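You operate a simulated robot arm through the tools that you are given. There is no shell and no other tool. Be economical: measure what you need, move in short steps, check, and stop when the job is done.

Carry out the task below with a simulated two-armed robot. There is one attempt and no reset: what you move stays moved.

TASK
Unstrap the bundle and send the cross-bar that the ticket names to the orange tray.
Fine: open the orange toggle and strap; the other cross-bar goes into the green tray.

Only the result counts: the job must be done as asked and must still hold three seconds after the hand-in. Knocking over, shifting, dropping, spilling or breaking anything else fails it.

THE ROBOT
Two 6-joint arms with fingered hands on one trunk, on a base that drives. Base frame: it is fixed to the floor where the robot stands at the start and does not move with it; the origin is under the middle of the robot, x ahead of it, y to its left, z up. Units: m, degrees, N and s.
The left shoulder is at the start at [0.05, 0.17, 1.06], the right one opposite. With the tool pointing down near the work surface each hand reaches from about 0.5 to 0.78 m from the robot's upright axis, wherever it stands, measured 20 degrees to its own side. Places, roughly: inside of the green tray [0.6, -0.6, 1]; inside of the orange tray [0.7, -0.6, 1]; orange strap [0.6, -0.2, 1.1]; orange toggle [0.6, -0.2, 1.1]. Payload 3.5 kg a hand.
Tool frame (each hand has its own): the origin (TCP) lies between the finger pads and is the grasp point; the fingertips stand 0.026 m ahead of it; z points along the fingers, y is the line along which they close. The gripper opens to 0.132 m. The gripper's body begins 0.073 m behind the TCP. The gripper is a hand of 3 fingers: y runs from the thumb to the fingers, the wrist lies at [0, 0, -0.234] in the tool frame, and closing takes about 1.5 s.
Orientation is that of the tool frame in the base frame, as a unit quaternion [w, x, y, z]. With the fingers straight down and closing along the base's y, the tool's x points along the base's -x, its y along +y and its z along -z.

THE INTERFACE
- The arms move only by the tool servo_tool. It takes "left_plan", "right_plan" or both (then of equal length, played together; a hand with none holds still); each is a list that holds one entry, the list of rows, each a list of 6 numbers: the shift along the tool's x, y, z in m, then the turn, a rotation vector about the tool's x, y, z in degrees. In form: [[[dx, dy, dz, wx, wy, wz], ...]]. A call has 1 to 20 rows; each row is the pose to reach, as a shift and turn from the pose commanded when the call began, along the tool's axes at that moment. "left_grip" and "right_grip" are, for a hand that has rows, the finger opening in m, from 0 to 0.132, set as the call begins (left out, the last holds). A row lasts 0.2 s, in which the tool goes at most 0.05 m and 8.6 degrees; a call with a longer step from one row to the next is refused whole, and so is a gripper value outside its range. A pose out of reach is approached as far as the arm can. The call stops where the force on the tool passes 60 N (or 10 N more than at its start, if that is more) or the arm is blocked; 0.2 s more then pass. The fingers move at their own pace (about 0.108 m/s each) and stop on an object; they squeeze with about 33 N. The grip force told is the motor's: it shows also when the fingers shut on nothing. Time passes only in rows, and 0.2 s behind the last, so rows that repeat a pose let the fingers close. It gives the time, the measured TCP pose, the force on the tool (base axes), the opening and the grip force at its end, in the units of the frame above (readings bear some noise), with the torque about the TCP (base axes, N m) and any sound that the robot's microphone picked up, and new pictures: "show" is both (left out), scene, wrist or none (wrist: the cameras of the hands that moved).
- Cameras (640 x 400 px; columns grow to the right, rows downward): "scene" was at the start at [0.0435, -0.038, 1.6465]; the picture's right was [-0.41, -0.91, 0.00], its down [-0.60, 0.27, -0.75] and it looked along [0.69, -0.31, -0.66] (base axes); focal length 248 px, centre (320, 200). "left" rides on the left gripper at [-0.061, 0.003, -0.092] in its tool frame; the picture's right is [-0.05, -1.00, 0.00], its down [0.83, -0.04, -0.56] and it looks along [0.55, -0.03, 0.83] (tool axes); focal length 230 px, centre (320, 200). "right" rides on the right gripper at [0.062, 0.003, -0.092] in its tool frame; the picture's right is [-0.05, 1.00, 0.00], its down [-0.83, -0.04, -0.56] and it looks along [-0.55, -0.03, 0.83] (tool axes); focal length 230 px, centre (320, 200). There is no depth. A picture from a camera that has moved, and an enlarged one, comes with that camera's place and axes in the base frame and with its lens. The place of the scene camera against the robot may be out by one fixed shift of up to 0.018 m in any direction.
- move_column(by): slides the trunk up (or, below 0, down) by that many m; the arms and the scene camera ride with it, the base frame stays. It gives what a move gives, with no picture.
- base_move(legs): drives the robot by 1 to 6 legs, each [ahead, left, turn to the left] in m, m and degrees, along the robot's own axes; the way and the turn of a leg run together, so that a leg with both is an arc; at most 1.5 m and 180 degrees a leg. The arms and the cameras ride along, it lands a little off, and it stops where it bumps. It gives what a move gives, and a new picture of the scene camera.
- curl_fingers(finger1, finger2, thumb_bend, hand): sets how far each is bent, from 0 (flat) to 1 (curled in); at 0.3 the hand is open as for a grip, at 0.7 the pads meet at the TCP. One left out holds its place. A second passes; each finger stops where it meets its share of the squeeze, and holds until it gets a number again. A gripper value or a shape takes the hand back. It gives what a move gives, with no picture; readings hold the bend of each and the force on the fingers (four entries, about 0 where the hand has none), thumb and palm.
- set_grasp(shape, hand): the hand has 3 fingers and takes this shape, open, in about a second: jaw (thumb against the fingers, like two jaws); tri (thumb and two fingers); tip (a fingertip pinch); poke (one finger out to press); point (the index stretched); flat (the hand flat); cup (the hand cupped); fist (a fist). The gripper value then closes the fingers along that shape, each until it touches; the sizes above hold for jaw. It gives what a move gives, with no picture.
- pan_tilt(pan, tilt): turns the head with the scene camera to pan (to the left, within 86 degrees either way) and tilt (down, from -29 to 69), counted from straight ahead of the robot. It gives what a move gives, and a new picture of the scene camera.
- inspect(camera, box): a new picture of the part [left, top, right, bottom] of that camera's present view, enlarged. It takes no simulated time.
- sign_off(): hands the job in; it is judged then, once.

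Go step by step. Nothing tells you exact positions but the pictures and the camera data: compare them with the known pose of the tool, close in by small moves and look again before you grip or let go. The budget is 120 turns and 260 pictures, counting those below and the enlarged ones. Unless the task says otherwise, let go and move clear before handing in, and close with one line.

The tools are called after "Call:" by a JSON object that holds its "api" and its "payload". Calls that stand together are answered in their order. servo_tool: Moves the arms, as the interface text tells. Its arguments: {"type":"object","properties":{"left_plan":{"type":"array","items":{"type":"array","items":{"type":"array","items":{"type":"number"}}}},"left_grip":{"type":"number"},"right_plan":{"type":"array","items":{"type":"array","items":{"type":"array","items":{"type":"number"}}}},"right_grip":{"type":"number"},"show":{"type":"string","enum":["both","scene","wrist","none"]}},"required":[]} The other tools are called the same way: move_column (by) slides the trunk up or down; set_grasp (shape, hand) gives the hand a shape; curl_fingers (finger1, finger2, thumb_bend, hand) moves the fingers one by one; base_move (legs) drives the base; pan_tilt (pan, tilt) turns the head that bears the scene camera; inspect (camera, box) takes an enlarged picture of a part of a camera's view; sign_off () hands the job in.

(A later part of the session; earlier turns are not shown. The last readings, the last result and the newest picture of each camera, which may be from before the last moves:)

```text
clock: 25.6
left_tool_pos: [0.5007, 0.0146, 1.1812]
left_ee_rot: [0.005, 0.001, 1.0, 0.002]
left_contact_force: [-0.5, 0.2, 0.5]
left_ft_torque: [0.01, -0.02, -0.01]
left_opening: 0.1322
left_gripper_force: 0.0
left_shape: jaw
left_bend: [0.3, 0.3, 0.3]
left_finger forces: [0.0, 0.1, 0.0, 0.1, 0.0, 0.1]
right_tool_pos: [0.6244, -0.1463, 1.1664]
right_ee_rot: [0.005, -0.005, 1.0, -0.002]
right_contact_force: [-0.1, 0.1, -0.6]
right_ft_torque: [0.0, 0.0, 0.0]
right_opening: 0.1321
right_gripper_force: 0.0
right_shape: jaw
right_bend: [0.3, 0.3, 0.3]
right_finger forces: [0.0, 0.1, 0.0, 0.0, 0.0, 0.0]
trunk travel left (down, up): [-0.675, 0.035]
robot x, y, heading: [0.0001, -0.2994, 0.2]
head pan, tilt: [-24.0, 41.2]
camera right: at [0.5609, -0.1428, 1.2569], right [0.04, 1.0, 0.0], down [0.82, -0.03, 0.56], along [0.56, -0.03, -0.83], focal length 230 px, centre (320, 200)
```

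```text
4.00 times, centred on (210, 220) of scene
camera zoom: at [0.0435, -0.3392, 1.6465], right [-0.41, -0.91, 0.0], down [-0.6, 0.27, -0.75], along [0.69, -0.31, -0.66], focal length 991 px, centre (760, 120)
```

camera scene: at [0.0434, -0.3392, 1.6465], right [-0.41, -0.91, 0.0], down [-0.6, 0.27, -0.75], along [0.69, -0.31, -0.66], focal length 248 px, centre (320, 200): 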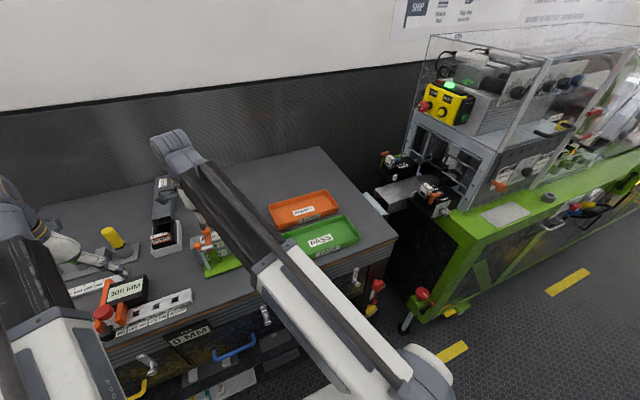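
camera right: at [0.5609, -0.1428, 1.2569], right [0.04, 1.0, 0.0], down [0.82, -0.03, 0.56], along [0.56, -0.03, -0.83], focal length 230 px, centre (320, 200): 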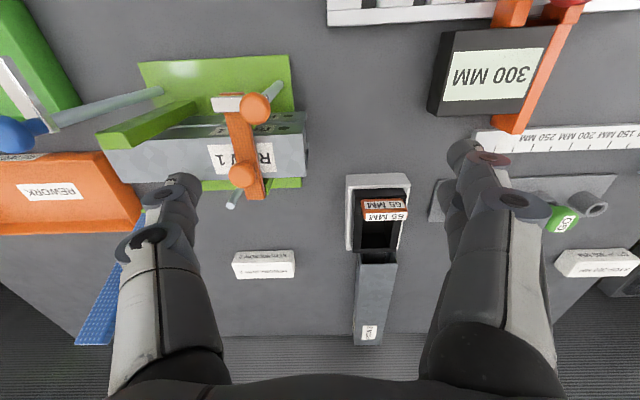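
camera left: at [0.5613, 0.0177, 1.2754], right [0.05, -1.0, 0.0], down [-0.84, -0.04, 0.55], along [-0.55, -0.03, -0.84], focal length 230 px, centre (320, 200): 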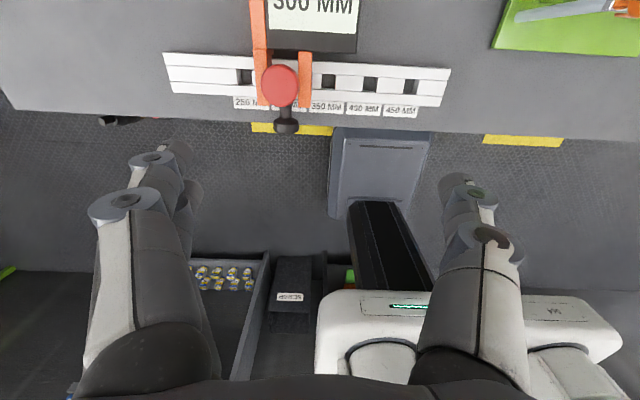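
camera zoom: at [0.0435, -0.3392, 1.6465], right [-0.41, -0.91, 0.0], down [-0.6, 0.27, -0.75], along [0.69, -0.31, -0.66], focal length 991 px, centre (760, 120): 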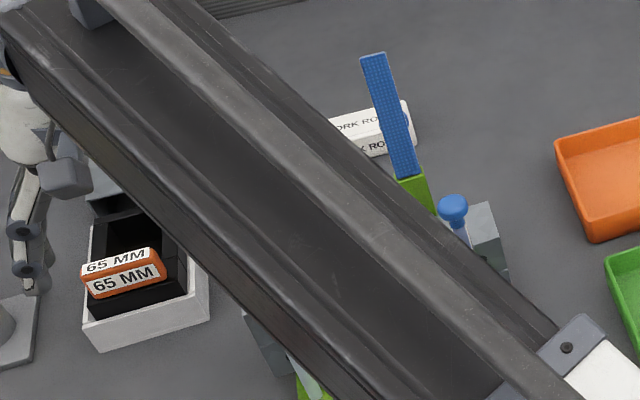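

The thumb tip is at about (0.626, -0.225). I'll lower it into the gap between the toggle arm and the strap knob, checking as I go.

Call:
{"api": "servo_tool", "payload": {"right_plan": [[[0, 0, 0.03, 0, 0, 0], [0, 0, 0.05, 0, 0, 0], [0, 0, 0.058, 0, 0, 0], [0, 0, 0.058, 0, 0, 0]]], "show": "wrist"}}

Call:
{"api": "inspect", "payload": {"camera": "right", "box": [120, 60, 300, 220]}}

```text
clock: 26.6
left_tool_pos: [0.5, 0.0139, 1.1826]
left_ee_rot: [0.005, 0.001, 1.0, 0.001]
left_contact_force: [0.5, 0.7, 0.9]
left_ft_torque: [0.02, 0.0, 0.02]
left_opening: 0.132
left_gripper_force: 0.0
left_shape: jaw
left_bend: [0.3, 0.3, 0.3]
left_finger forces: [0.0, 0.0, 0.1, 0.1, 0.1, 0.0]
right_tool_pos: [0.626, -0.1463, 1.1088]
right_ee_rot: [0.005, -0.004, 1.0, -0.002]
right_contact_force: [0.1, -0.7, 0.2]
right_ft_torque: [0.01, -0.01, 0.0]
right_opening: 0.1319
right_gripper_force: 0.1
right_shape: jaw
right_bend: [0.3, 0.3, 0.3]
right_finger forces: [0.0, 0.0, 0.1, 0.0, 0.1, 0.0]
trunk travel left (down, up): [-0.675, 0.035]
robot x, y, heading: [0.0012, -0.3007, -0.1]
head pan, tilt: [-24.0, 41.2]
camera right: at [0.562, -0.1422, 1.1992], right [0.04, 1.0, 0.0], down [0.82, -0.04, 0.56], along [0.56, -0.03, -0.83], focal length 230 px, centre (320, 200)
```

right: 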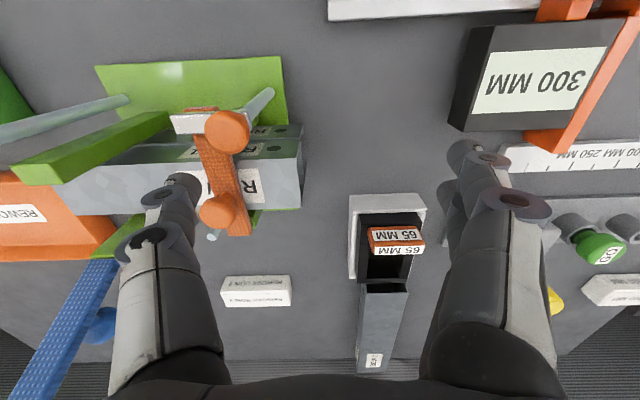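

```text
2.50 times, centred on (210, 140) of right
camera zoom: at [0.562, -0.1422, 1.1992], right [0.04, 1.0, 0.0], down [0.82, -0.04, 0.56], along [0.56, -0.03, -0.83], focal length 575 px, centre (595, 350)
```

zoom: 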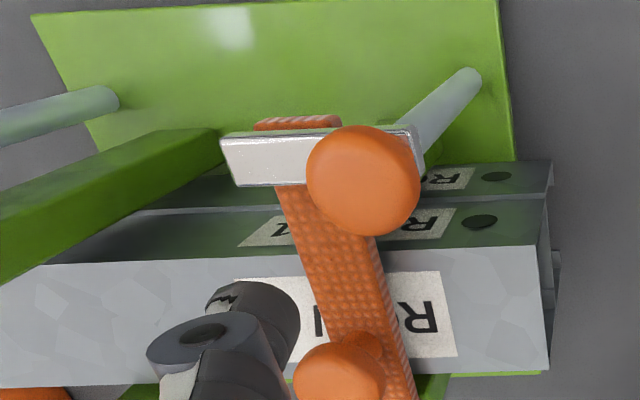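

The thumb tip overlaps the arm's y range, with about 14 mm clear in x. I'll shift +4 mm in y and lower 2 cm to the strap and bar level.

Call:
{"api": "servo_tool", "payload": {"right_plan": [[[0, 0.004, 0.006, 0, 0, 0], [0, 0.004, 0.012, 0, 0, 0], [0, 0.004, 0.016, 0, 0, 0], [0, 0.004, 0.02, 0, 0, 0], [0, 0.004, 0.02, 0, 0, 0]]], "show": "none"}}

Call:
{"api": "inspect", "payload": {"camera": "right", "box": [120, 60, 300, 220]}}

```text
clock: 27.9
left_tool_pos: [0.5005, 0.0152, 1.182]
left_ee_rot: [0.004, 0.001, 1.0, 0.001]
left_contact_force: [0.2, -0.1, 1.1]
left_ft_torque: [0.0, -0.01, 0.01]
left_opening: 0.1318
left_gripper_force: 0.1
left_shape: jaw
left_bend: [0.3, 0.3, 0.3]
left_finger forces: [0.1, 0.0, 0.0, 0.1, 0.0, 0.1]
right_tool_pos: [0.6254, -0.1413, 1.0875]
right_ee_rot: [0.005, -0.004, 1.0, -0.001]
right_contact_force: [0.0, -0.6, 0.2]
right_ft_torque: [0.01, -0.02, 0.02]
right_opening: 0.1319
right_gripper_force: 0.0
right_shape: jaw
right_bend: [0.3, 0.3, 0.3]
right_finger forces: [0.0, 0.0, 0.1, 0.1, 0.0, 0.0]
trunk travel left (down, up): [-0.675, 0.035]
robot x, y, heading: [0.0026, -0.3002, 0.1]
head pan, tilt: [-24.0, 41.2]
```

```text
2.50 times, centred on (210, 140) of right
camera zoom: at [0.562, -0.1381, 1.1786], right [0.04, 1.0, 0.0], down [0.82, -0.04, 0.56], along [0.56, -0.03, -0.83], focal length 575 px, centre (595, 350)
```

zoom: 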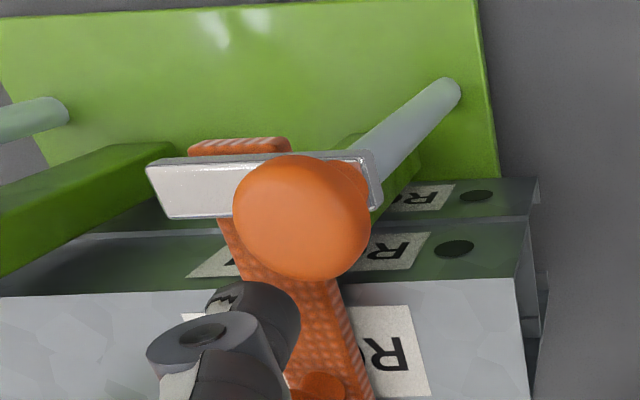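

Call:
{"api": "servo_tool", "payload": {"right_plan": [[[0, 0, 0.002, 0, 0, 0], [0, 0, 0.004, 0, 0, 0], [0, 0, 0.006, 0, 0, 0], [0, 0, 0.008, 0, 0, 0], [0, 0, 0.008, 0, 0, 0]]], "show": "none"}}

Call:
{"api": "inspect", "payload": {"camera": "right", "box": [120, 60, 300, 220]}}

```text
clock: 29.1
left_tool_pos: [0.5006, 0.0146, 1.1828]
left_ee_rot: [0.004, 0.001, 1.0, 0.001]
left_contact_force: [-0.3, 0.5, -0.3]
left_ft_torque: [-0.01, 0.01, 0.01]
left_opening: 0.1318
left_gripper_force: 0.1
left_shape: jaw
left_bend: [0.3, 0.3, 0.3]
left_finger forces: [0.0, 0.1, 0.0, 0.0, 0.1, 0.0]
right_tool_pos: [0.6261, -0.1409, 1.0803]
right_ee_rot: [0.006, -0.004, 1.0, -0.002]
right_contact_force: [-0.6, -0.5, 0.1]
right_ft_torque: [-0.03, -0.05, -0.01]
right_opening: 0.1319
right_gripper_force: 0.2
right_shape: jaw
right_bend: [0.3, 0.3, 0.3]
right_finger forces: [0.0, 0.0, 0.0, 0.1, 0.0, 0.0]
trunk travel left (down, up): [-0.675, 0.035]
robot x, y, heading: [0.0008, -0.3031, 0.1]
head pan, tilt: [-24.0, 41.2]
```

```text
2.50 times, centred on (210, 140) of right
camera zoom: at [0.5616, -0.1383, 1.1709], right [0.04, 1.0, 0.0], down [0.82, -0.04, 0.56], along [0.56, -0.03, -0.83], focal length 575 px, centre (595, 350)
```

zoom: 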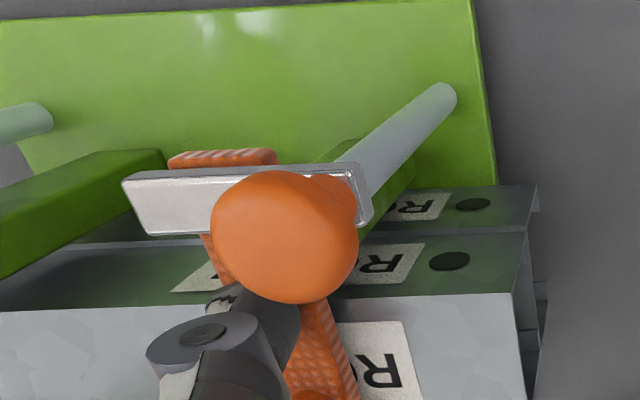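

Now I'll push toward -x in small steps and check the arm.

Call:
{"api": "servo_tool", "payload": {"right_plan": [[[0.006, -0.001, 0, 0, 0, 0], [0.012, -0.002, 0, 0, 0, 0], [0.018, -0.003, 0, 0, 0, 0], [0.024, -0.004, 0, 0, 0, 0], [0.024, -0.004, 0, 0, 0, 0]]], "show": "none"}}

Call:
{"api": "inspect", "payload": {"camera": "right", "box": [120, 60, 300, 220]}}

```text
clock: 30.2
left_tool_pos: [0.5007, 0.0153, 1.183]
left_ee_rot: [0.004, 0.0, 1.0, 0.001]
left_contact_force: [-0.9, -0.1, -0.2]
left_ft_torque: [0.0, 0.01, 0.0]
left_opening: 0.1316
left_gripper_force: 0.0
left_shape: jaw
left_bend: [0.3, 0.3, 0.3]
left_finger forces: [0.0, 0.0, 0.1, 0.1, 0.0, 0.0]
right_tool_pos: [0.6015, -0.1449, 1.08]
right_ee_rot: [0.006, -0.004, 1.0, -0.002]
right_contact_force: [0.8, 0.2, -0.2]
right_ft_torque: [0.02, -0.01, 0.06]
right_opening: 0.1318
right_gripper_force: 0.0
right_shape: jaw
right_bend: [0.3, 0.3, 0.3]
right_finger forces: [0.0, 0.0, 0.0, 0.1, 0.8, 0.1]
trunk travel left (down, up): [-0.675, 0.035]
robot x, y, heading: [0.0008, -0.3016, -0.2]
head pan, tilt: [-24.0, 41.2]
```

```text
2.50 times, centred on (210, 140) of right
camera zoom: at [0.5374, -0.1423, 1.1702], right [0.04, 1.0, 0.0], down [0.82, -0.03, 0.56], along [0.56, -0.03, -0.83], focal length 575 px, centre (595, 350)
```

zoom: 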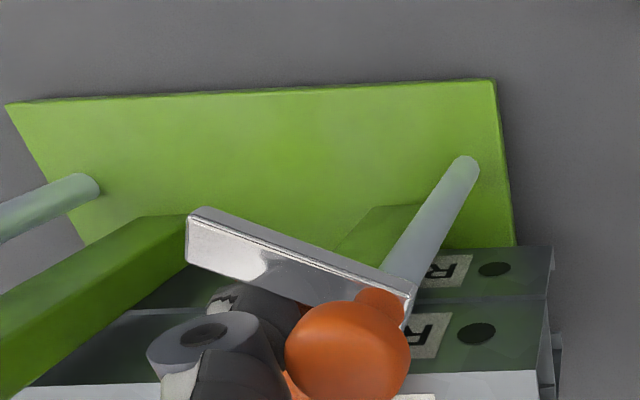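

The arm is rotating. I'll continue the arc toward -x, then +y.

Call:
{"api": "servo_tool", "payload": {"right_plan": [[[0.008, 0, 0, 0, 0, 0], [0.016, 0.001, 0, 0, 0, 0], [0.024, 0.003, 0, 0, 0, 0], [0.03, 0.006, 0, 0, 0, 0], [0.035, 0.01, 0, 0, 0, 0], [0.038, 0.014, 0, 0, 0, 0], [0.04, 0.018, 0, 0, 0, 0], [0.04, 0.018, 0, 0, 0, 0]]], "show": "none"}}

Call:
{"api": "inspect", "payload": {"camera": "right", "box": [120, 60, 300, 220]}}

Call:
{"api": "inspect", "payload": {"camera": "right", "box": [80, 120, 320, 320]}}

```text
clock: 32.0
left_tool_pos: [0.5016, 0.0146, 1.1827]
left_ee_rot: [0.004, 0.001, 1.0, 0.001]
left_contact_force: [0.2, -1.2, -0.2]
left_ft_torque: [-0.03, -0.02, 0.02]
left_opening: 0.1317
left_gripper_force: 0.1
left_shape: jaw
left_bend: [0.3, 0.3, 0.3]
left_finger forces: [0.1, 0.0, 0.0, 0.0, 0.1, 0.0]
right_tool_pos: [0.5615, -0.1282, 1.0793]
right_ee_rot: [0.006, -0.004, 1.0, -0.002]
right_contact_force: [1.9, -2.2, 0.1]
right_ft_torque: [-0.04, -0.01, 0.11]
right_opening: 0.132
right_gripper_force: 0.0
right_shape: jaw
right_bend: [0.3, 0.3, 0.29]
right_finger forces: [0.0, 0.0, 0.0, 0.0, 2.1, 0.0]
trunk travel left (down, up): [-0.675, 0.035]
robot x, y, heading: [0.0017, -0.303, -0.0]
head pan, tilt: [-24.0, 41.2]
```

```text
2.50 times, centred on (210, 140) of right
camera zoom: at [0.4967, -0.1256, 1.1697], right [0.04, 1.0, 0.0], down [0.82, -0.04, 0.56], along [0.56, -0.03, -0.83], focal length 575 px, centre (595, 350)
```

zoom: 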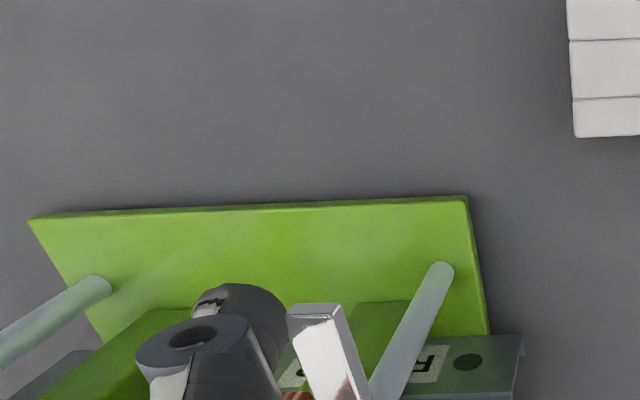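

```text
2.00 times, centred on (200, 220) of right
camera zoom: at [0.4967, -0.1256, 1.1697], right [0.04, 1.0, 0.0], down [0.82, -0.04, 0.56], along [0.56, -0.03, -0.83], focal length 460 px, centre (560, 160)
```

zoom: 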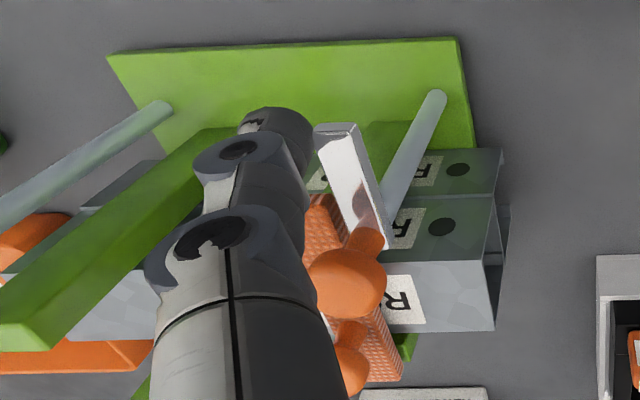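

The toggle arm now points toward -x, like the opened blue one. I'll back the thumb off, rise, and hover above the strap knob with a partly open jaw.

Call:
{"api": "servo_tool", "payload": {"right_plan": [[[0.004, -0.01, 0, 0, 0, 0], [0.004, -0.02, 0, 0, 0, 0], [0.004, -0.02, -0.04, 0, 0, 0], [0.004, -0.02, -0.08, 0, 0, 0], [-0.03, -0.05, -0.08, 0, 0, 0], [-0.06, -0.08, -0.08, 0, 0, 0], [-0.09, -0.088, -0.08, 0, 0, 0], [-0.09, -0.088, -0.07, 0, 0, 0], [-0.09, -0.088, -0.07, 0, 0, 0]]], "right_grip": 0.132, "show": "wrist"}}

Call:
{"api": "inspect", "payload": {"camera": "right", "box": [200, 60, 440, 240]}}

```text
clock: 34.0
left_tool_pos: [0.5025, 0.0143, 1.1823]
left_ee_rot: [0.005, 0.001, 1.0, 0.001]
left_contact_force: [-0.2, 0.1, 0.5]
left_ft_torque: [-0.01, 0.04, 0.01]
left_opening: 0.132
left_gripper_force: 0.1
left_shape: jaw
left_bend: [0.3, 0.3, 0.3]
left_finger forces: [0.0, 0.0, 0.0, 0.0, 0.1, 0.0]
right_tool_pos: [0.6508, -0.2158, 1.1529]
right_ee_rot: [0.005, -0.004, 1.0, -0.002]
right_contact_force: [0.2, 0.7, 0.7]
right_ft_torque: [-0.01, 0.04, 0.0]
right_opening: 0.1317
right_gripper_force: 0.0
right_shape: jaw
right_bend: [0.3, 0.3, 0.3]
right_finger forces: [0.0, 0.0, 0.0, 0.0, 0.1, 0.1]
trunk travel left (down, up): [-0.675, 0.035]
robot x, y, heading: [0.0021, -0.302, 0.1]
head pan, tilt: [-24.0, 41.2]
camera right: at [0.5865, -0.2137, 1.2426], right [0.04, 1.0, 0.0], down [0.82, -0.03, 0.56], along [0.56, -0.03, -0.83], focal length 230 px, centre (320, 200)
```

right: 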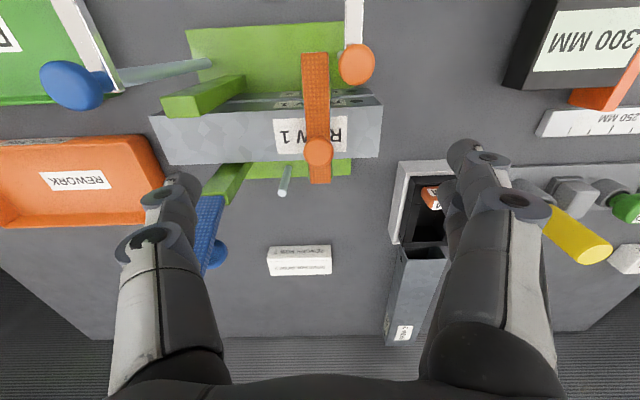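

```text
2.22 times, centred on (320, 150) of right
camera zoom: at [0.5865, -0.2137, 1.2426], right [0.04, 1.0, 0.0], down [0.82, -0.03, 0.56], along [0.56, -0.03, -0.83], focal length 511 px, centre (320, 311)
```

zoom: 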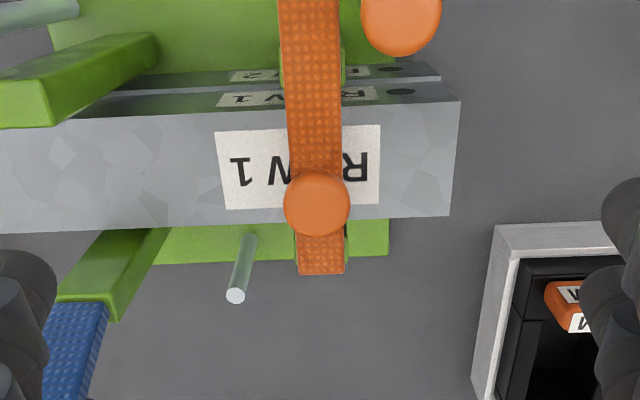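

The toggle is clear of the strap. Knob at (0.654, -0.218). I'll lower around it with a narrower jaw.

Call:
{"api": "servo_tool", "payload": {"right_plan": [[[-0.003, -0.002, 0.02, 0, 0, 0], [-0.003, -0.002, 0.04, 0, 0, 0], [-0.003, -0.002, 0.06, 0, 0, 0], [-0.003, -0.002, 0.069, 0, 0, 0], [-0.003, -0.002, 0.069, 0, 0, 0]]], "right_grip": 0.07, "show": "wrist"}}

Call:
{"api": "inspect", "payload": {"camera": "right", "box": [220, 60, 420, 220]}}

```text
clock: 35.2
left_tool_pos: [0.4989, 0.0151, 1.1823]
left_ee_rot: [0.004, 0.0, 1.0, 0.002]
left_contact_force: [-0.8, -0.7, 0.8]
left_ft_torque: [0.0, 0.05, 0.01]
left_opening: 0.1318
left_gripper_force: 0.2
left_shape: jaw
left_bend: [0.3, 0.3, 0.3]
left_finger forces: [0.0, 0.0, 0.1, 0.0, 0.0, 0.0]
right_tool_pos: [0.6539, -0.2177, 1.0817]
right_ee_rot: [0.005, -0.004, 1.0, -0.002]
right_contact_force: [0.8, 0.6, 0.0]
right_ft_torque: [0.01, -0.01, 0.0]
right_opening: 0.0707
right_gripper_force: 0.0
right_shape: jaw
right_bend: [0.72, 0.72, 0.7]
right_finger forces: [0.0, 0.1, 0.0, 0.0, 0.0, 0.0]
trunk travel left (down, up): [-0.675, 0.035]
robot x, y, heading: [0.0027, -0.3018, -0.1]
head pan, tilt: [-24.0, 41.2]
camera right: at [0.5894, -0.215, 1.1725], right [0.04, 1.0, 0.0], down [0.82, -0.04, 0.56], along [0.56, -0.03, -0.83], focal length 230 px, centre (320, 200)
```

right: 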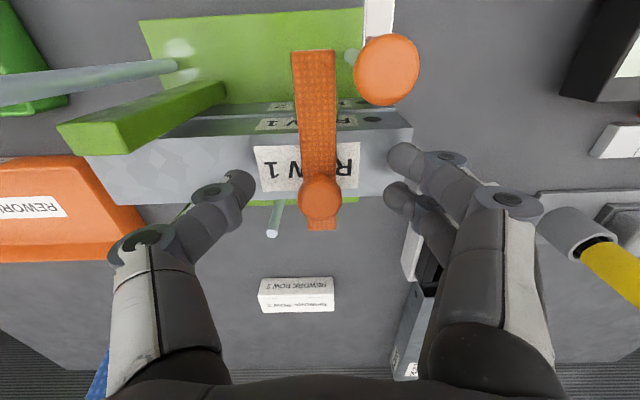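

```text
2.50 times, centred on (320, 140) of right
camera zoom: at [0.5894, -0.215, 1.1725], right [0.04, 1.0, 0.0], down [0.82, -0.04, 0.56], along [0.56, -0.03, -0.83], focal length 575 px, centre (320, 350)
```

zoom: 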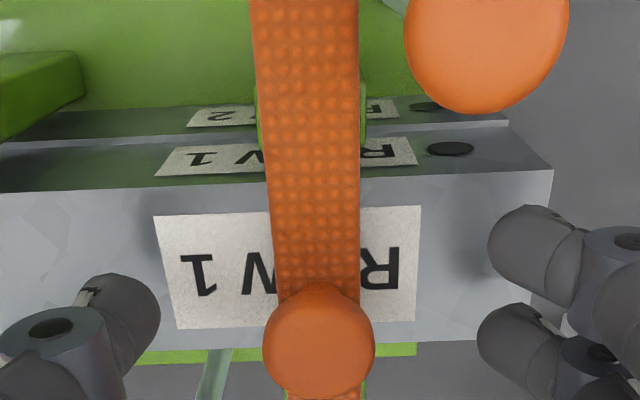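

The knob is centred sideways but about 7 mm farther in +x than the pads. I'll adjust and then close gently.

Call:
{"api": "servo_tool", "payload": {"right_plan": [[[-0.007, 0, 0, 0, 0, 0], [-0.007, 0, 0, 0, 0, 0]]], "show": "none"}}

Call:
{"api": "servo_tool", "payload": {"right_plan": [[[0, 0, 0, 0, 0, 0], [0, 0, 0, 0, 0, 0], [0, 0, 0, 0, 0, 0], [0, 0, 0, 0, 0, 0], [0, 0, 0, 0, 0, 0]]], "right_grip": 0.01, "show": "wrist"}}

```text
clock: 35.9
left_tool_pos: [0.5, 0.0149, 1.1828]
left_ee_rot: [0.004, 0.001, 1.0, 0.001]
left_contact_force: [-0.6, -0.1, 0.6]
left_ft_torque: [0.01, -0.03, 0.0]
left_opening: 0.1317
left_gripper_force: 0.1
left_shape: jaw
left_bend: [0.3, 0.3, 0.3]
left_finger forces: [0.1, 0.1, 0.0, 0.1, 0.0, 0.1]
right_tool_pos: [0.6608, -0.2181, 1.0824]
right_ee_rot: [0.006, -0.004, 1.0, -0.002]
right_contact_force: [0.2, -1.1, 0.2]
right_ft_torque: [-0.02, 0.0, 0.03]
right_opening: 0.0704
right_gripper_force: 0.1
right_shape: jaw
right_bend: [0.72, 0.72, 0.7]
right_finger forces: [0.0, 0.0, 0.1, 0.1, 0.0, 0.0]
trunk travel left (down, up): [-0.675, 0.035]
robot x, y, heading: [0.0014, -0.3015, -0.1]
head pan, tilt: [-24.0, 41.2]
```

```text
clock: 37.0
left_tool_pos: [0.5008, 0.0146, 1.1817]
left_ee_rot: [0.004, 0.0, 1.0, 0.001]
left_contact_force: [0.5, -0.8, 0.6]
left_ft_torque: [-0.02, -0.02, 0.05]
left_opening: 0.132
left_gripper_force: 0.1
left_shape: jaw
left_bend: [0.3, 0.3, 0.3]
left_finger forces: [0.0, 0.1, 0.0, 0.0, 0.0, 0.1]
right_tool_pos: [0.661, -0.219, 1.0834]
right_ee_rot: [0.006, -0.004, 1.0, -0.001]
right_contact_force: [0.1, -3.3, -0.6]
right_ft_torque: [-0.05, -0.03, -0.05]
right_opening: 0.0112
right_gripper_force: 0.0
right_shape: jaw
right_bend: [0.71, 0.71, 0.7]
right_finger forces: [0.2, 0.1, 0.0, 0.0, 2.9, 0.0]
trunk travel left (down, up): [-0.675, 0.035]
robot x, y, heading: [-0.0003, -0.3014, -0.0]
head pan, tilt: [-24.0, 41.2]
camera right: at [0.5964, -0.2155, 1.1727], right [0.04, 1.0, 0.0], down [0.82, -0.04, 0.56], along [0.56, -0.03, -0.83], focal length 230 px, centre (320, 200)
```

right: 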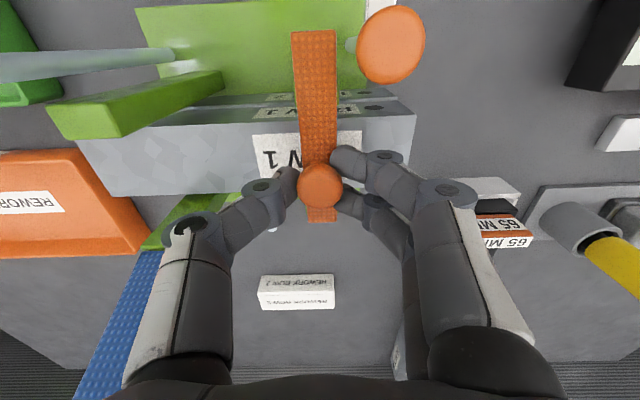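

The fingers are around the knob's neck. I'll tighten and start lifting along the hinge arc, to about 30° first.

Call:
{"api": "servo_tool", "payload": {"right_plan": [[[0, 0, 0, 0, 0, 0], [0, 0, 0, 0, 0, 0], [-0.002, 0, -0.004, 0, 0, 0], [-0.005, 0, -0.008, 0, 0, 0], [-0.009, 0, -0.012, 0, 0, 0], [-0.013, 0, -0.015, 0, 0, 0], [-0.013, 0, -0.015, 0, 0, 0]]], "right_grip": 0, "show": "wrist"}}

Call:
{"api": "inspect", "payload": {"camera": "right", "box": [220, 0, 440, 240]}}

```text
clock: 38.6
left_tool_pos: [0.5012, 0.015, 1.1829]
left_ee_rot: [0.004, 0.0, 1.0, 0.001]
left_contact_force: [0.1, 0.4, -0.2]
left_ft_torque: [-0.04, -0.02, 0.01]
left_opening: 0.1318
left_gripper_force: 0.1
left_shape: jaw
left_bend: [0.3, 0.3, 0.3]
left_finger forces: [0.1, 0.0, 0.0, 0.0, 0.0, 0.1]
right_tool_pos: [0.6749, -0.2173, 1.0981]
right_ee_rot: [0.005, -0.003, 1.0, -0.002]
right_contact_force: [-10.7, -1.3, -1.3]
right_ft_torque: [0.57, 0.82, -0.18]
right_opening: 0.0051
right_gripper_force: 33.4
right_shape: jaw
right_bend: [0.74, 0.65, 0.7]
right_finger forces: [58.8, 19.0, 0.1, 0.0, 37.6, 0.0]
trunk travel left (down, up): [-0.675, 0.035]
robot x, y, heading: [0.0012, -0.3011, 0.3]
head pan, tilt: [-24.0, 41.2]
camera right: at [0.6109, -0.214, 1.1877], right [0.04, 1.0, 0.0], down [0.83, -0.03, 0.56], along [0.56, -0.03, -0.83], focal length 230 px, centre (320, 200)
```

right: 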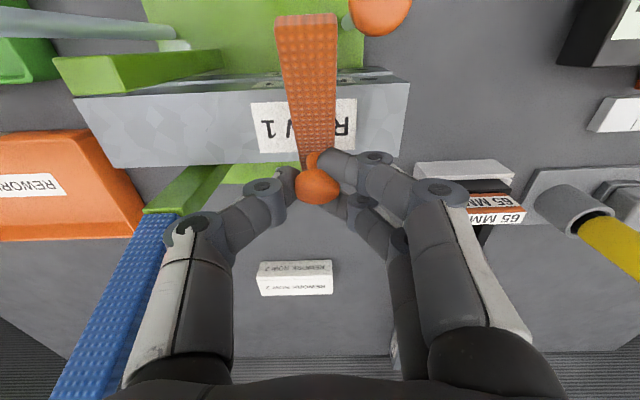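

```text
1.67 times, centred on (330, 120) of right
camera zoom: at [0.6109, -0.214, 1.1877], right [0.04, 1.0, 0.0], down [0.83, -0.03, 0.56], along [0.56, -0.03, -0.83], focal length 384 px, centre (303, 333)
```

zoom: 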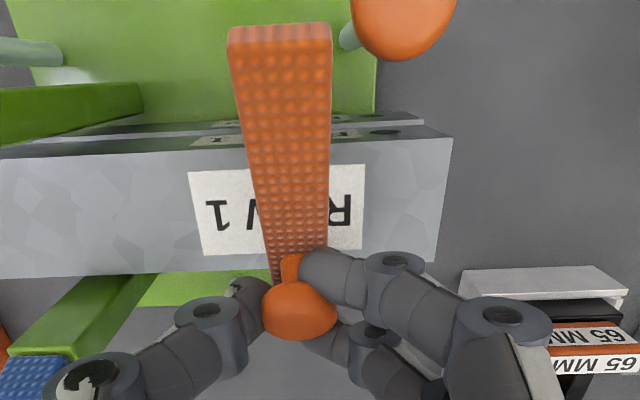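

The strap is rising. I'll continue the arc toward upright.

Call:
{"api": "servo_tool", "payload": {"right_plan": [[[-0.004, 0, -0.004, 0, 0, 0], [-0.009, 0, -0.006, 0, 0, 0], [-0.014, 0, -0.008, 0, 0, 0], [-0.019, 0, -0.008, 0, 0, 0], [-0.019, 0, -0.008, 0, 0, 0]]], "show": "wrist"}}

Call:
{"api": "inspect", "payload": {"camera": "right", "box": [220, 0, 440, 240]}}

```text
clock: 39.9
left_tool_pos: [0.5008, 0.0146, 1.1831]
left_ee_rot: [0.004, 0.001, 1.0, 0.001]
left_contact_force: [0.3, 0.1, 0.1]
left_ft_torque: [-0.03, -0.01, 0.01]
left_opening: 0.1318
left_gripper_force: 0.1
left_shape: jaw
left_bend: [0.3, 0.3, 0.3]
left_finger forces: [0.1, 0.0, 0.0, 0.1, 0.0, 0.1]
right_tool_pos: [0.6835, -0.2168, 1.1019]
right_ee_rot: [0.005, -0.004, 1.0, -0.002]
right_contact_force: [-13.6, 3.5, 0.8]
right_ft_torque: [0.56, 0.96, -0.33]
right_opening: 0.0051
right_gripper_force: 32.6
right_shape: jaw
right_bend: [0.74, 0.64, 0.7]
right_finger forces: [59.3, 21.7, 0.1, 0.0, 36.3, 0.0]
right hand out of reach, approached as far as the arm can: row 3, 4, 5
trunk travel left (down, up): [-0.675, 0.035]
robot x, y, heading: [0.001, -0.2981, 0.0]
head pan, tilt: [-24.0, 41.2]
camera right: at [0.6196, -0.214, 1.1926], right [0.04, 1.0, 0.0], down [0.83, -0.03, 0.56], along [0.56, -0.03, -0.83], focal length 230 px, centre (320, 200)
```

right: 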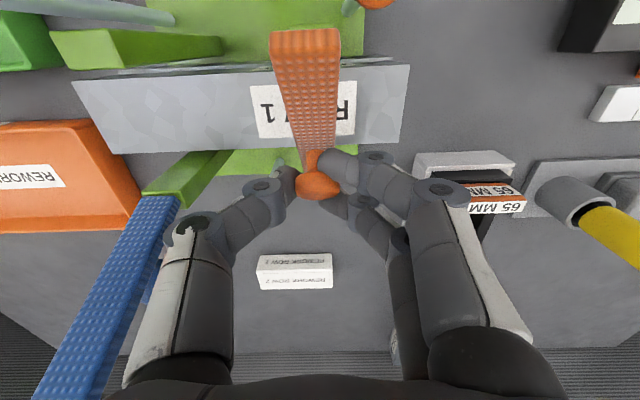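

```text
1.67 times, centred on (330, 120) of right
camera zoom: at [0.6196, -0.214, 1.1926], right [0.04, 1.0, 0.0], down [0.83, -0.03, 0.56], along [0.56, -0.03, -0.83], focal length 384 px, centre (303, 333)
```

zoom: 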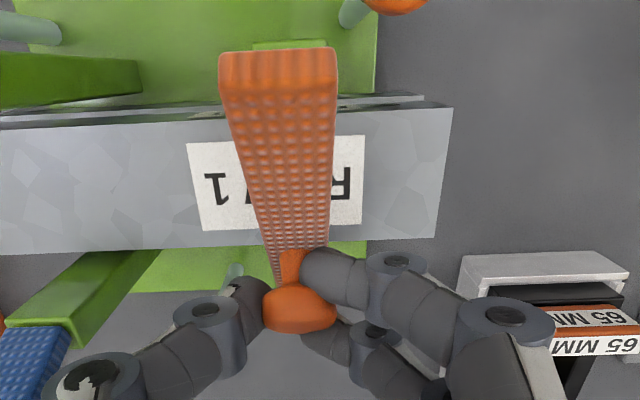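

The arm is at its reach limit, and the remaining arc is nearly pure +x. I'll drive the base ahead 2.5 cm, which carries the hand along.

Call:
{"api": "base_move", "payload": {"legs": [[0.025, 0, 0]]}}

Call:
{"api": "inspect", "payload": {"camera": "right", "box": [220, 0, 440, 240]}}

```text
clock: 40.7
left_tool_pos: [0.5258, 0.0139, 1.1842]
left_ee_rot: [0.004, 0.001, 1.0, 0.0]
left_contact_force: [0.0, 0.1, 0.1]
left_ft_torque: [-0.02, 0.01, -0.06]
left_opening: 0.132
left_gripper_force: 0.1
left_shape: jaw
left_bend: [0.3, 0.3, 0.3]
left_finger forces: [0.0, 0.0, 0.0, 0.1, 0.1, 0.0]
right_tool_pos: [0.7103, -0.219, 1.107]
right_ee_rot: [0.009, -0.003, 1.0, -0.001]
right_contact_force: [3.3, -5.2, 17.4]
right_ft_torque: [-0.03, 0.2, -0.16]
right_opening: 0.0054
right_gripper_force: 32.7
right_shape: jaw
right_bend: [0.73, 0.73, 0.7]
right_finger forces: [30.9, 0.0, 0.0, 0.1, 34.3, 0.0]
trunk travel left (down, up): [-0.675, 0.035]
robot x, y, heading: [0.0258, -0.3018, -0.0]
head pan, tilt: [-24.0, 41.2]
camera scene: at [0.0678, -0.3403, 1.647], right [-0.41, -0.91, 0.0], down [-0.6, 0.27, -0.75], along [0.69, -0.31, -0.66], focal length 248 px, centre (320, 200)
```

scene: 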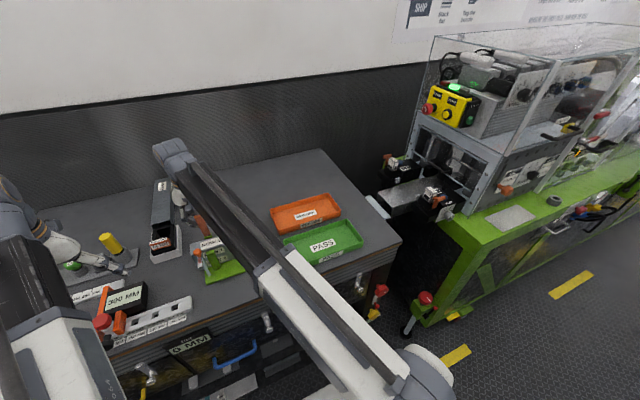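

```text
1.67 times, centred on (330, 120) of right
camera zoom: at [0.6449, -0.217, 1.1961], right [0.05, 1.0, 0.0], down [0.82, -0.04, 0.57], along [0.57, -0.03, -0.82], focal length 384 px, centre (303, 333)
```

zoom: 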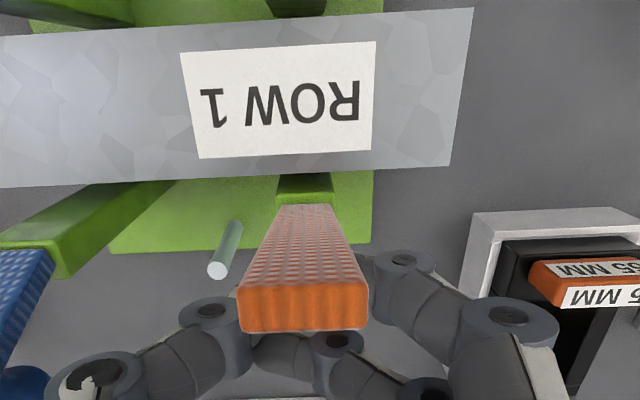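

The strap is nearly upright, about 80°. I'll nudge it a little further, +x and slightly down, before letting go.

Call:
{"api": "servo_tool", "payload": {"right_plan": [[[-0.004, 0, 0.002, 0, 0, 0], [-0.008, 0, 0.004, 0, 0, 0], [-0.012, 0, 0.006, 0, 0, 0], [-0.012, 0, 0.006, 0, 0, 0]]], "show": "none"}}

Call:
{"api": "inspect", "payload": {"camera": "right", "box": [220, 0, 440, 240]}}

Call:
{"api": "inspect", "payload": {"camera": "scene", "box": [150, 170, 270, 290]}}

```text
clock: 41.7
left_tool_pos: [0.5243, 0.014, 1.1835]
left_ee_rot: [0.004, 0.002, 1.0, 0.001]
left_contact_force: [0.2, -0.7, 0.6]
left_ft_torque: [-0.05, -0.04, -0.01]
left_opening: 0.132
left_gripper_force: 0.1
left_shape: jaw
left_bend: [0.3, 0.3, 0.3]
left_finger forces: [0.0, 0.1, 0.1, 0.1, 0.0, 0.1]
right_tool_pos: [0.7139, -0.2228, 1.1016]
right_ee_rot: [0.012, -0.002, 1.0, -0.001]
right_contact_force: [11.4, 3.6, 38.5]
right_ft_torque: [0.31, 0.22, -0.28]
right_opening: 0.0089
right_gripper_force: 33.0
right_shape: jaw
right_bend: [0.75, 0.74, 0.71]
right_finger forces: [36.4, 0.0, 0.0, 0.0, 35.0, 0.0]
right hand out of reach, approached as far as the arm can: row 2, 3, 4
trunk travel left (down, up): [-0.675, 0.035]
robot x, y, heading: [0.026, -0.3016, -0.1]
head pan, tilt: [-24.0, 41.2]
```

```text
1.67 times, centred on (330, 120) of right
camera zoom: at [0.6475, -0.2199, 1.1904], right [0.05, 1.0, 0.0], down [0.82, -0.04, 0.58], along [0.57, -0.03, -0.82], focal length 384 px, centre (303, 333)
```

zoom: 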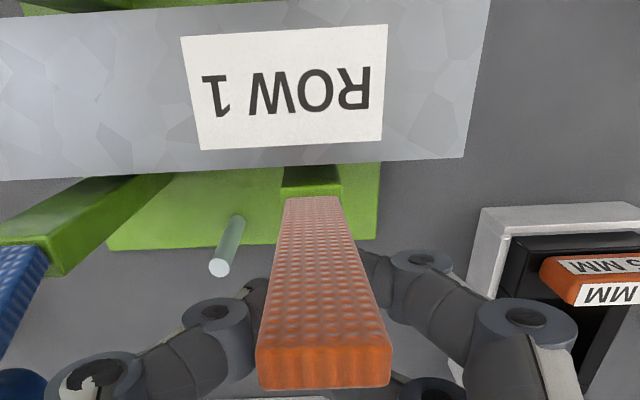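

```text
3.33 times, centred on (210, 230) of scene
camera zoom: at [0.0659, -0.3393, 1.6468], right [-0.41, -0.91, 0.0], down [-0.6, 0.27, -0.75], along [0.69, -0.31, -0.66], focal length 826 px, centre (687, 100)
```

zoom: 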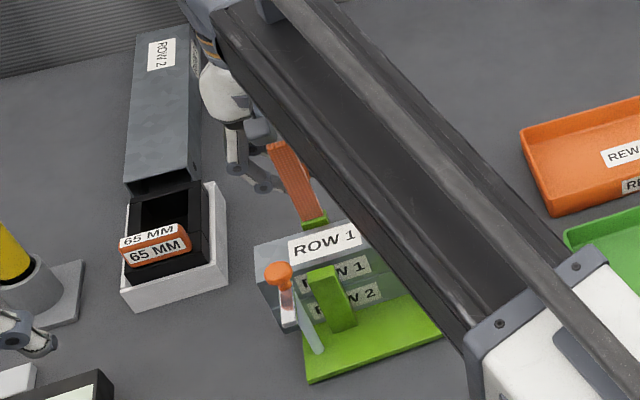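

The strap is upright. I'll relax the push, open the jaw, raise the trunk 3 cm, then slide back -x with the strap passing between the fingers.

Call:
{"api": "servo_tool", "payload": {"right_plan": [[[-0.002, 0.003, -0.003, 0, 0, 0], [-0.002, 0.003, -0.005, 0, 0, 0], [-0.002, 0.003, -0.005, 0, 0, 0], [-0.002, 0.003, -0.005, 0, 0, 0]]], "right_grip": 0.08, "show": "none"}}

Call:
{"api": "move_column", "payload": {"by": 0.03}}

Call:
{"api": "inspect", "payload": {"camera": "right", "box": [0, 0, 640, 400]}}

```text
clock: 42.7
left_tool_pos: [0.5251, 0.0141, 1.1827]
left_ee_rot: [0.004, 0.001, 1.0, 0.001]
left_contact_force: [-0.3, 0.2, 0.0]
left_ft_torque: [-0.02, -0.01, 0.02]
left_opening: 0.132
left_gripper_force: 0.0
left_shape: jaw
left_bend: [0.3, 0.3, 0.3]
left_finger forces: [0.0, 0.0, 0.1, 0.0, 0.0, 0.0]
right_tool_pos: [0.7108, -0.222, 1.102]
right_ee_rot: [0.01, -0.002, 1.0, -0.001]
right_contact_force: [-0.6, 0.4, -0.2]
right_ft_torque: [0.0, -0.02, 0.02]
right_opening: 0.0796
right_gripper_force: 0.0
right_shape: jaw
right_bend: [0.71, 0.71, 0.71]
right_finger forces: [0.0, 0.0, 0.1, 0.0, 0.1, 0.0]
right hand out of reach, approached as far as the arm can: row 1, 2, 3, 4
trunk travel left (down, up): [-0.675, 0.035]
robot x, y, heading: [0.0277, -0.3014, -0.2]
head pan, tilt: [-24.0, 41.2]
```

```text
clock: 43.4
left_tool_pos: [0.5245, 0.015, 1.2125]
left_ee_rot: [0.003, 0.001, 1.0, 0.001]
left_contact_force: [0.3, -0.1, 0.5]
left_ft_torque: [0.01, -0.01, 0.04]
left_opening: 0.1319
left_gripper_force: 0.0
left_shape: jaw
left_bend: [0.3, 0.3, 0.3]
left_finger forces: [0.1, 0.0, 0.0, 0.0, 0.1, 0.1]
right_tool_pos: [0.7126, -0.2206, 1.1323]
right_ee_rot: [0.01, -0.003, 1.0, -0.002]
right_contact_force: [0.5, 0.9, -1.0]
right_ft_torque: [-0.03, 0.02, 0.05]
right_opening: 0.0798
right_gripper_force: 0.0
right_shape: jaw
right_bend: [0.71, 0.71, 0.71]
right_finger forces: [0.0, 0.1, 0.0, 0.1, 0.1, 0.0]
trunk travel left (down, up): [-0.705, 0.005]
robot x, y, heading: [0.0259, -0.3047, -0.2]
head pan, tilt: [-24.0, 41.2]
```

```text
1.00 times, centred on (320, 200) of right (not enlarged: the box is as wide or as high as the picture)
camera zoom: at [0.6468, -0.2179, 1.2214], right [0.05, 1.0, 0.0], down [0.82, -0.04, 0.57], along [0.57, -0.03, -0.82], focal length 230 px, centre (320, 200)
```

zoom: 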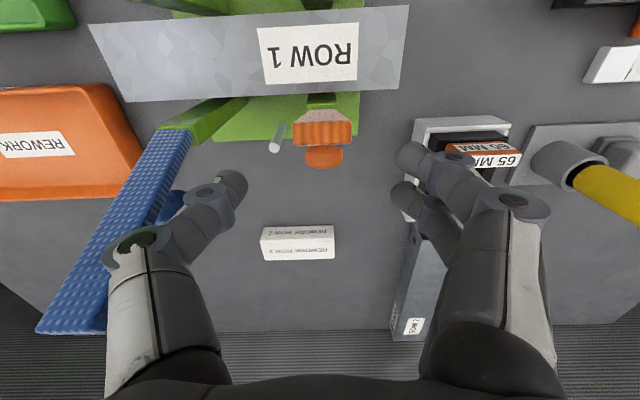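

The strap stays upright like the blue one. Now I'll back the hand off, turn it +90° so it closes along x, and hover over the middle of the bars.

Call:
{"api": "servo_tool", "payload": {"right_plan": [[[0.03, 0, -0.005, 0, 0, 0], [0.06, 0, -0.01, 0, 0, 0], [0.1, 0, -0.02, 0, 0, 0], [0.12, 0, -0.05, 0, 0, 0], [0.12, 0, -0.05, 0, 0, 8], [0.12, 0, -0.05, 0, 0, 16], [0.12, 0, -0.05, 0, 0, 24], [0.12, 0, -0.05, 0, 0, 32], [0.12, 0, -0.05, 0, 0, 40], [0.12, 0, -0.05, 0, 0, 48], [0.12, 0, -0.05, 0, 0, 56], [0.12, 0, -0.05, 0, 0, 64], [0.12, 0, -0.05, 0, 0, 72], [0.12, -0.01, -0.05, 0, 0, 80], [0.12, -0.02, -0.05, 0, 0, 88], [0.12, -0.04, -0.05, 0, 0, 90], [0.12, -0.04, -0.05, 0, 0, 90]]], "right_grip": 0.08}}

Call:
{"api": "inspect", "payload": {"camera": "right", "box": [240, 40, 480, 260]}}

```text
clock: 47.0
left_tool_pos: [0.5249, 0.0151, 1.213]
left_ee_rot: [0.005, 0.0, 1.0, 0.0]
left_contact_force: [-0.1, -0.3, 0.0]
left_ft_torque: [-0.02, 0.0, -0.01]
left_opening: 0.132
left_gripper_force: 0.1
left_shape: jaw
left_bend: [0.3, 0.3, 0.3]
left_finger forces: [0.0, 0.0, 0.0, 0.0, 0.0, 0.1]
right_tool_pos: [0.5916, -0.2606, 1.1788]
right_ee_rot: [0.008, 0.706, 0.708, 0.006]
right_contact_force: [0.5, 0.7, 0.8]
right_ft_torque: [0.03, 0.0, -0.03]
right_opening: 0.0795
right_gripper_force: 0.1
right_shape: jaw
right_bend: [0.71, 0.71, 0.71]
right_finger forces: [0.0, 0.0, 0.0, 0.0, 0.1, 0.0]
trunk travel left (down, up): [-0.705, 0.005]
robot x, y, heading: [0.0244, -0.2997, -0.3]
head pan, tilt: [-24.0, 41.2]
camera scene: at [0.0681, -0.3393, 1.6765], right [-0.41, -0.91, 0.0], down [-0.6, 0.27, -0.75], along [0.69, -0.31, -0.66], focal length 248 px, centre (320, 200)
camera right: at [0.5912, -0.1994, 1.2699], right [1.0, -0.05, 0.02], down [-0.05, -0.83, 0.56], along [-0.01, -0.56, -0.83], focal length 230 px, centre (320, 200)
```

scene: 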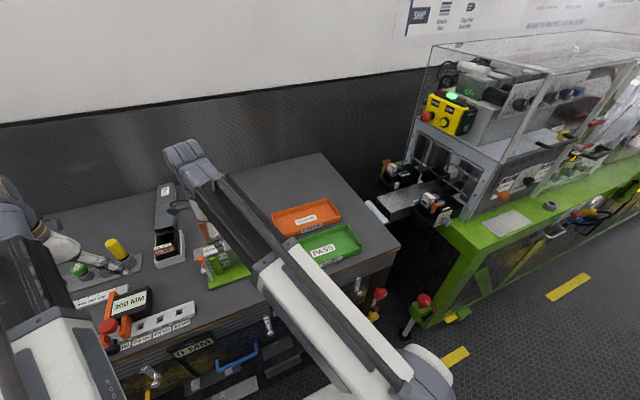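
right: 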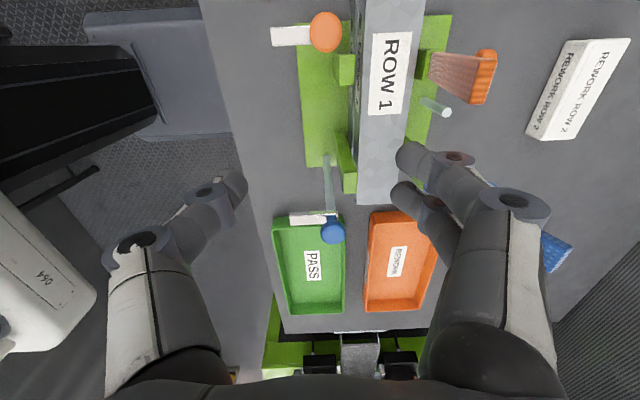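

```text
1.82 times, centred on (360, 150) of right
camera zoom: at [0.5912, -0.1994, 1.2699], right [1.0, -0.05, 0.02], down [-0.05, -0.83, 0.56], along [-0.01, -0.56, -0.83], focal length 418 px, centre (247, 291)
```

zoom: 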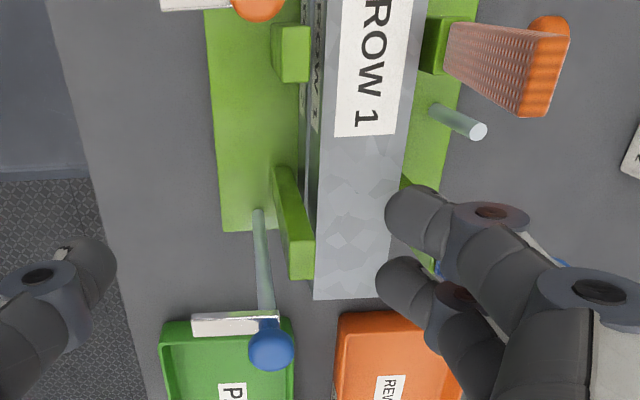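

Bar centre x≈0.653, and there's free space between the posts from y≈-0.317 to -0.228. I'll move over (0.653, -0.267) and start down with the jaw at 0.09.

Call:
{"api": "servo_tool", "payload": {"right_plan": [[[-0.006, 0.03, 0, 0, 0, 0], [-0.006, 0.061, 0, 0, 0, 0], [-0.006, 0.061, 0.03, 0, 0, 0], [-0.006, 0.061, 0.06, 0, 0, 0], [-0.006, 0.061, 0.085, 0, 0, 0], [-0.006, 0.061, 0.085, 0, 0, 0]]], "right_grip": 0.09, "show": "wrist"}}

Call:
{"api": "inspect", "payload": {"camera": "right", "box": [200, 60, 440, 260]}}

```text
clock: 48.4
left_tool_pos: [0.5256, 0.0141, 1.2117]
left_ee_rot: [0.004, 0.002, 1.0, 0.0]
left_contact_force: [-0.6, -0.2, 1.2]
left_ft_torque: [-0.01, 0.0, 0.02]
left_opening: 0.1319
left_gripper_force: 0.1
left_shape: jaw
left_bend: [0.3, 0.3, 0.3]
left_finger forces: [0.1, 0.0, 0.0, 0.0, 0.0, 0.1]
right_tool_pos: [0.6533, -0.266, 1.0957]
right_ee_rot: [0.008, 0.705, 0.709, 0.006]
right_contact_force: [0.0, -0.6, -0.1]
right_ft_torque: [0.0, -0.02, 0.03]
right_opening: 0.0898
right_gripper_force: 0.1
right_shape: jaw
right_bend: [0.69, 0.69, 0.66]
right_finger forces: [0.0, 0.0, 0.0, 0.1, 0.0, 0.0]
trunk travel left (down, up): [-0.705, 0.005]
robot x, y, heading: [0.0228, -0.2998, 0.0]
head pan, tilt: [-24.0, 41.2]
camera right: at [0.6528, -0.2049, 1.1872], right [1.0, -0.05, 0.02], down [-0.05, -0.83, 0.56], along [-0.01, -0.56, -0.83], focal length 230 px, centre (320, 200)
```

right: 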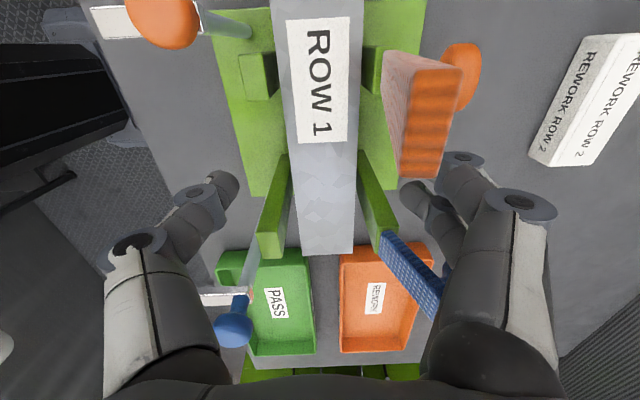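

```text
2.00 times, centred on (320, 160) of right
camera zoom: at [0.6528, -0.2049, 1.1872], right [1.0, -0.05, 0.02], down [-0.05, -0.83, 0.56], along [-0.01, -0.56, -0.83], focal length 460 px, centre (320, 280)
```

zoom: 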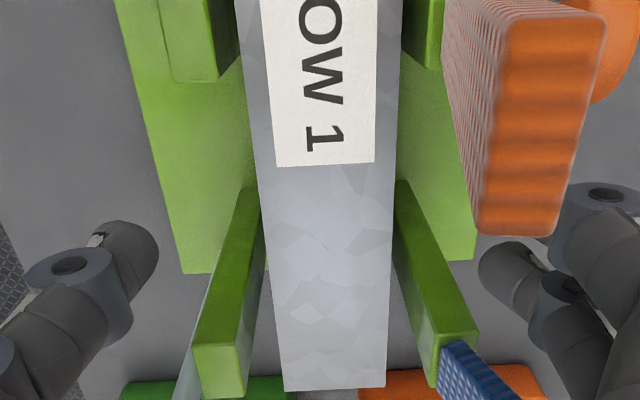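

The bar is centred between thumb and fingers, and the strap clears by about 1 cm. I'll lower to bar height and check.

Call:
{"api": "servo_tool", "payload": {"right_plan": [[[-0.004, 0.001, 0.015, 0, 0, 0], [-0.004, 0.001, 0.03, 0, 0, 0], [-0.004, 0.001, 0.045, 0, 0, 0], [-0.004, 0.001, 0.045, 0, 0, 0]]], "show": "wrist"}}

Call:
{"api": "inspect", "payload": {"camera": "scene", "box": [160, 190, 270, 300]}}

```text
clock: 49.4
left_tool_pos: [0.5256, 0.0156, 1.2124]
left_ee_rot: [0.004, 0.0, 1.0, 0.001]
left_contact_force: [0.2, -0.1, -0.7]
left_ft_torque: [-0.02, -0.01, 0.01]
left_opening: 0.1321
left_gripper_force: 0.0
left_shape: jaw
left_bend: [0.3, 0.3, 0.3]
left_finger forces: [0.0, 0.0, 0.1, 0.0, 0.0, 0.0]
right_tool_pos: [0.6551, -0.2722, 1.0519]
right_ee_rot: [0.008, 0.705, 0.709, 0.005]
right_contact_force: [1.0, 0.5, 0.8]
right_ft_torque: [-0.01, -0.01, -0.01]
right_opening: 0.0898
right_gripper_force: 0.1
right_shape: jaw
right_bend: [0.69, 0.69, 0.66]
right_finger forces: [0.0, 0.0, 0.0, 0.0, 0.0, 0.0]
trunk travel left (down, up): [-0.705, 0.005]
robot x, y, heading: [0.0262, -0.3038, 0.1]
head pan, tilt: [-24.0, 41.2]
camera right: at [0.6544, -0.2096, 1.1422], right [1.0, -0.05, 0.02], down [-0.05, -0.83, 0.56], along [-0.01, -0.56, -0.83], focal length 230 px, centre (320, 200)
```

right: 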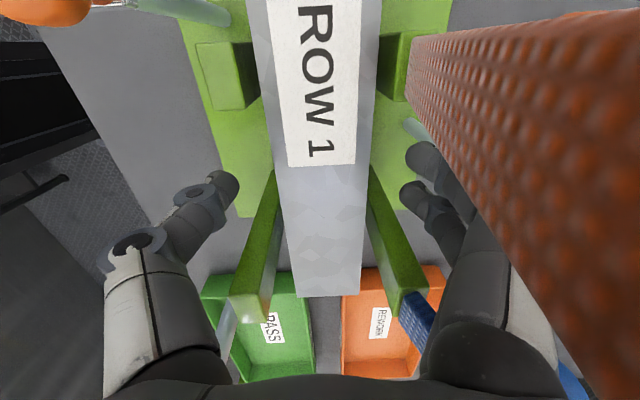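

```text
3.64 times, centred on (215, 245) of scene
camera zoom: at [0.0681, -0.3394, 1.6765], right [-0.41, -0.91, 0.0], down [-0.6, 0.27, -0.75], along [0.69, -0.31, -0.66], focal length 901 px, centre (702, 36)
```

zoom: 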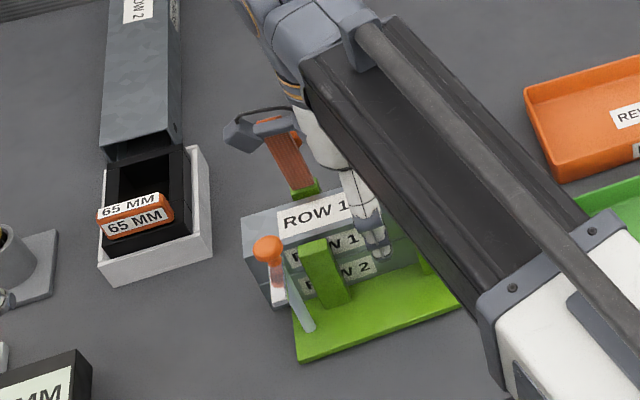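

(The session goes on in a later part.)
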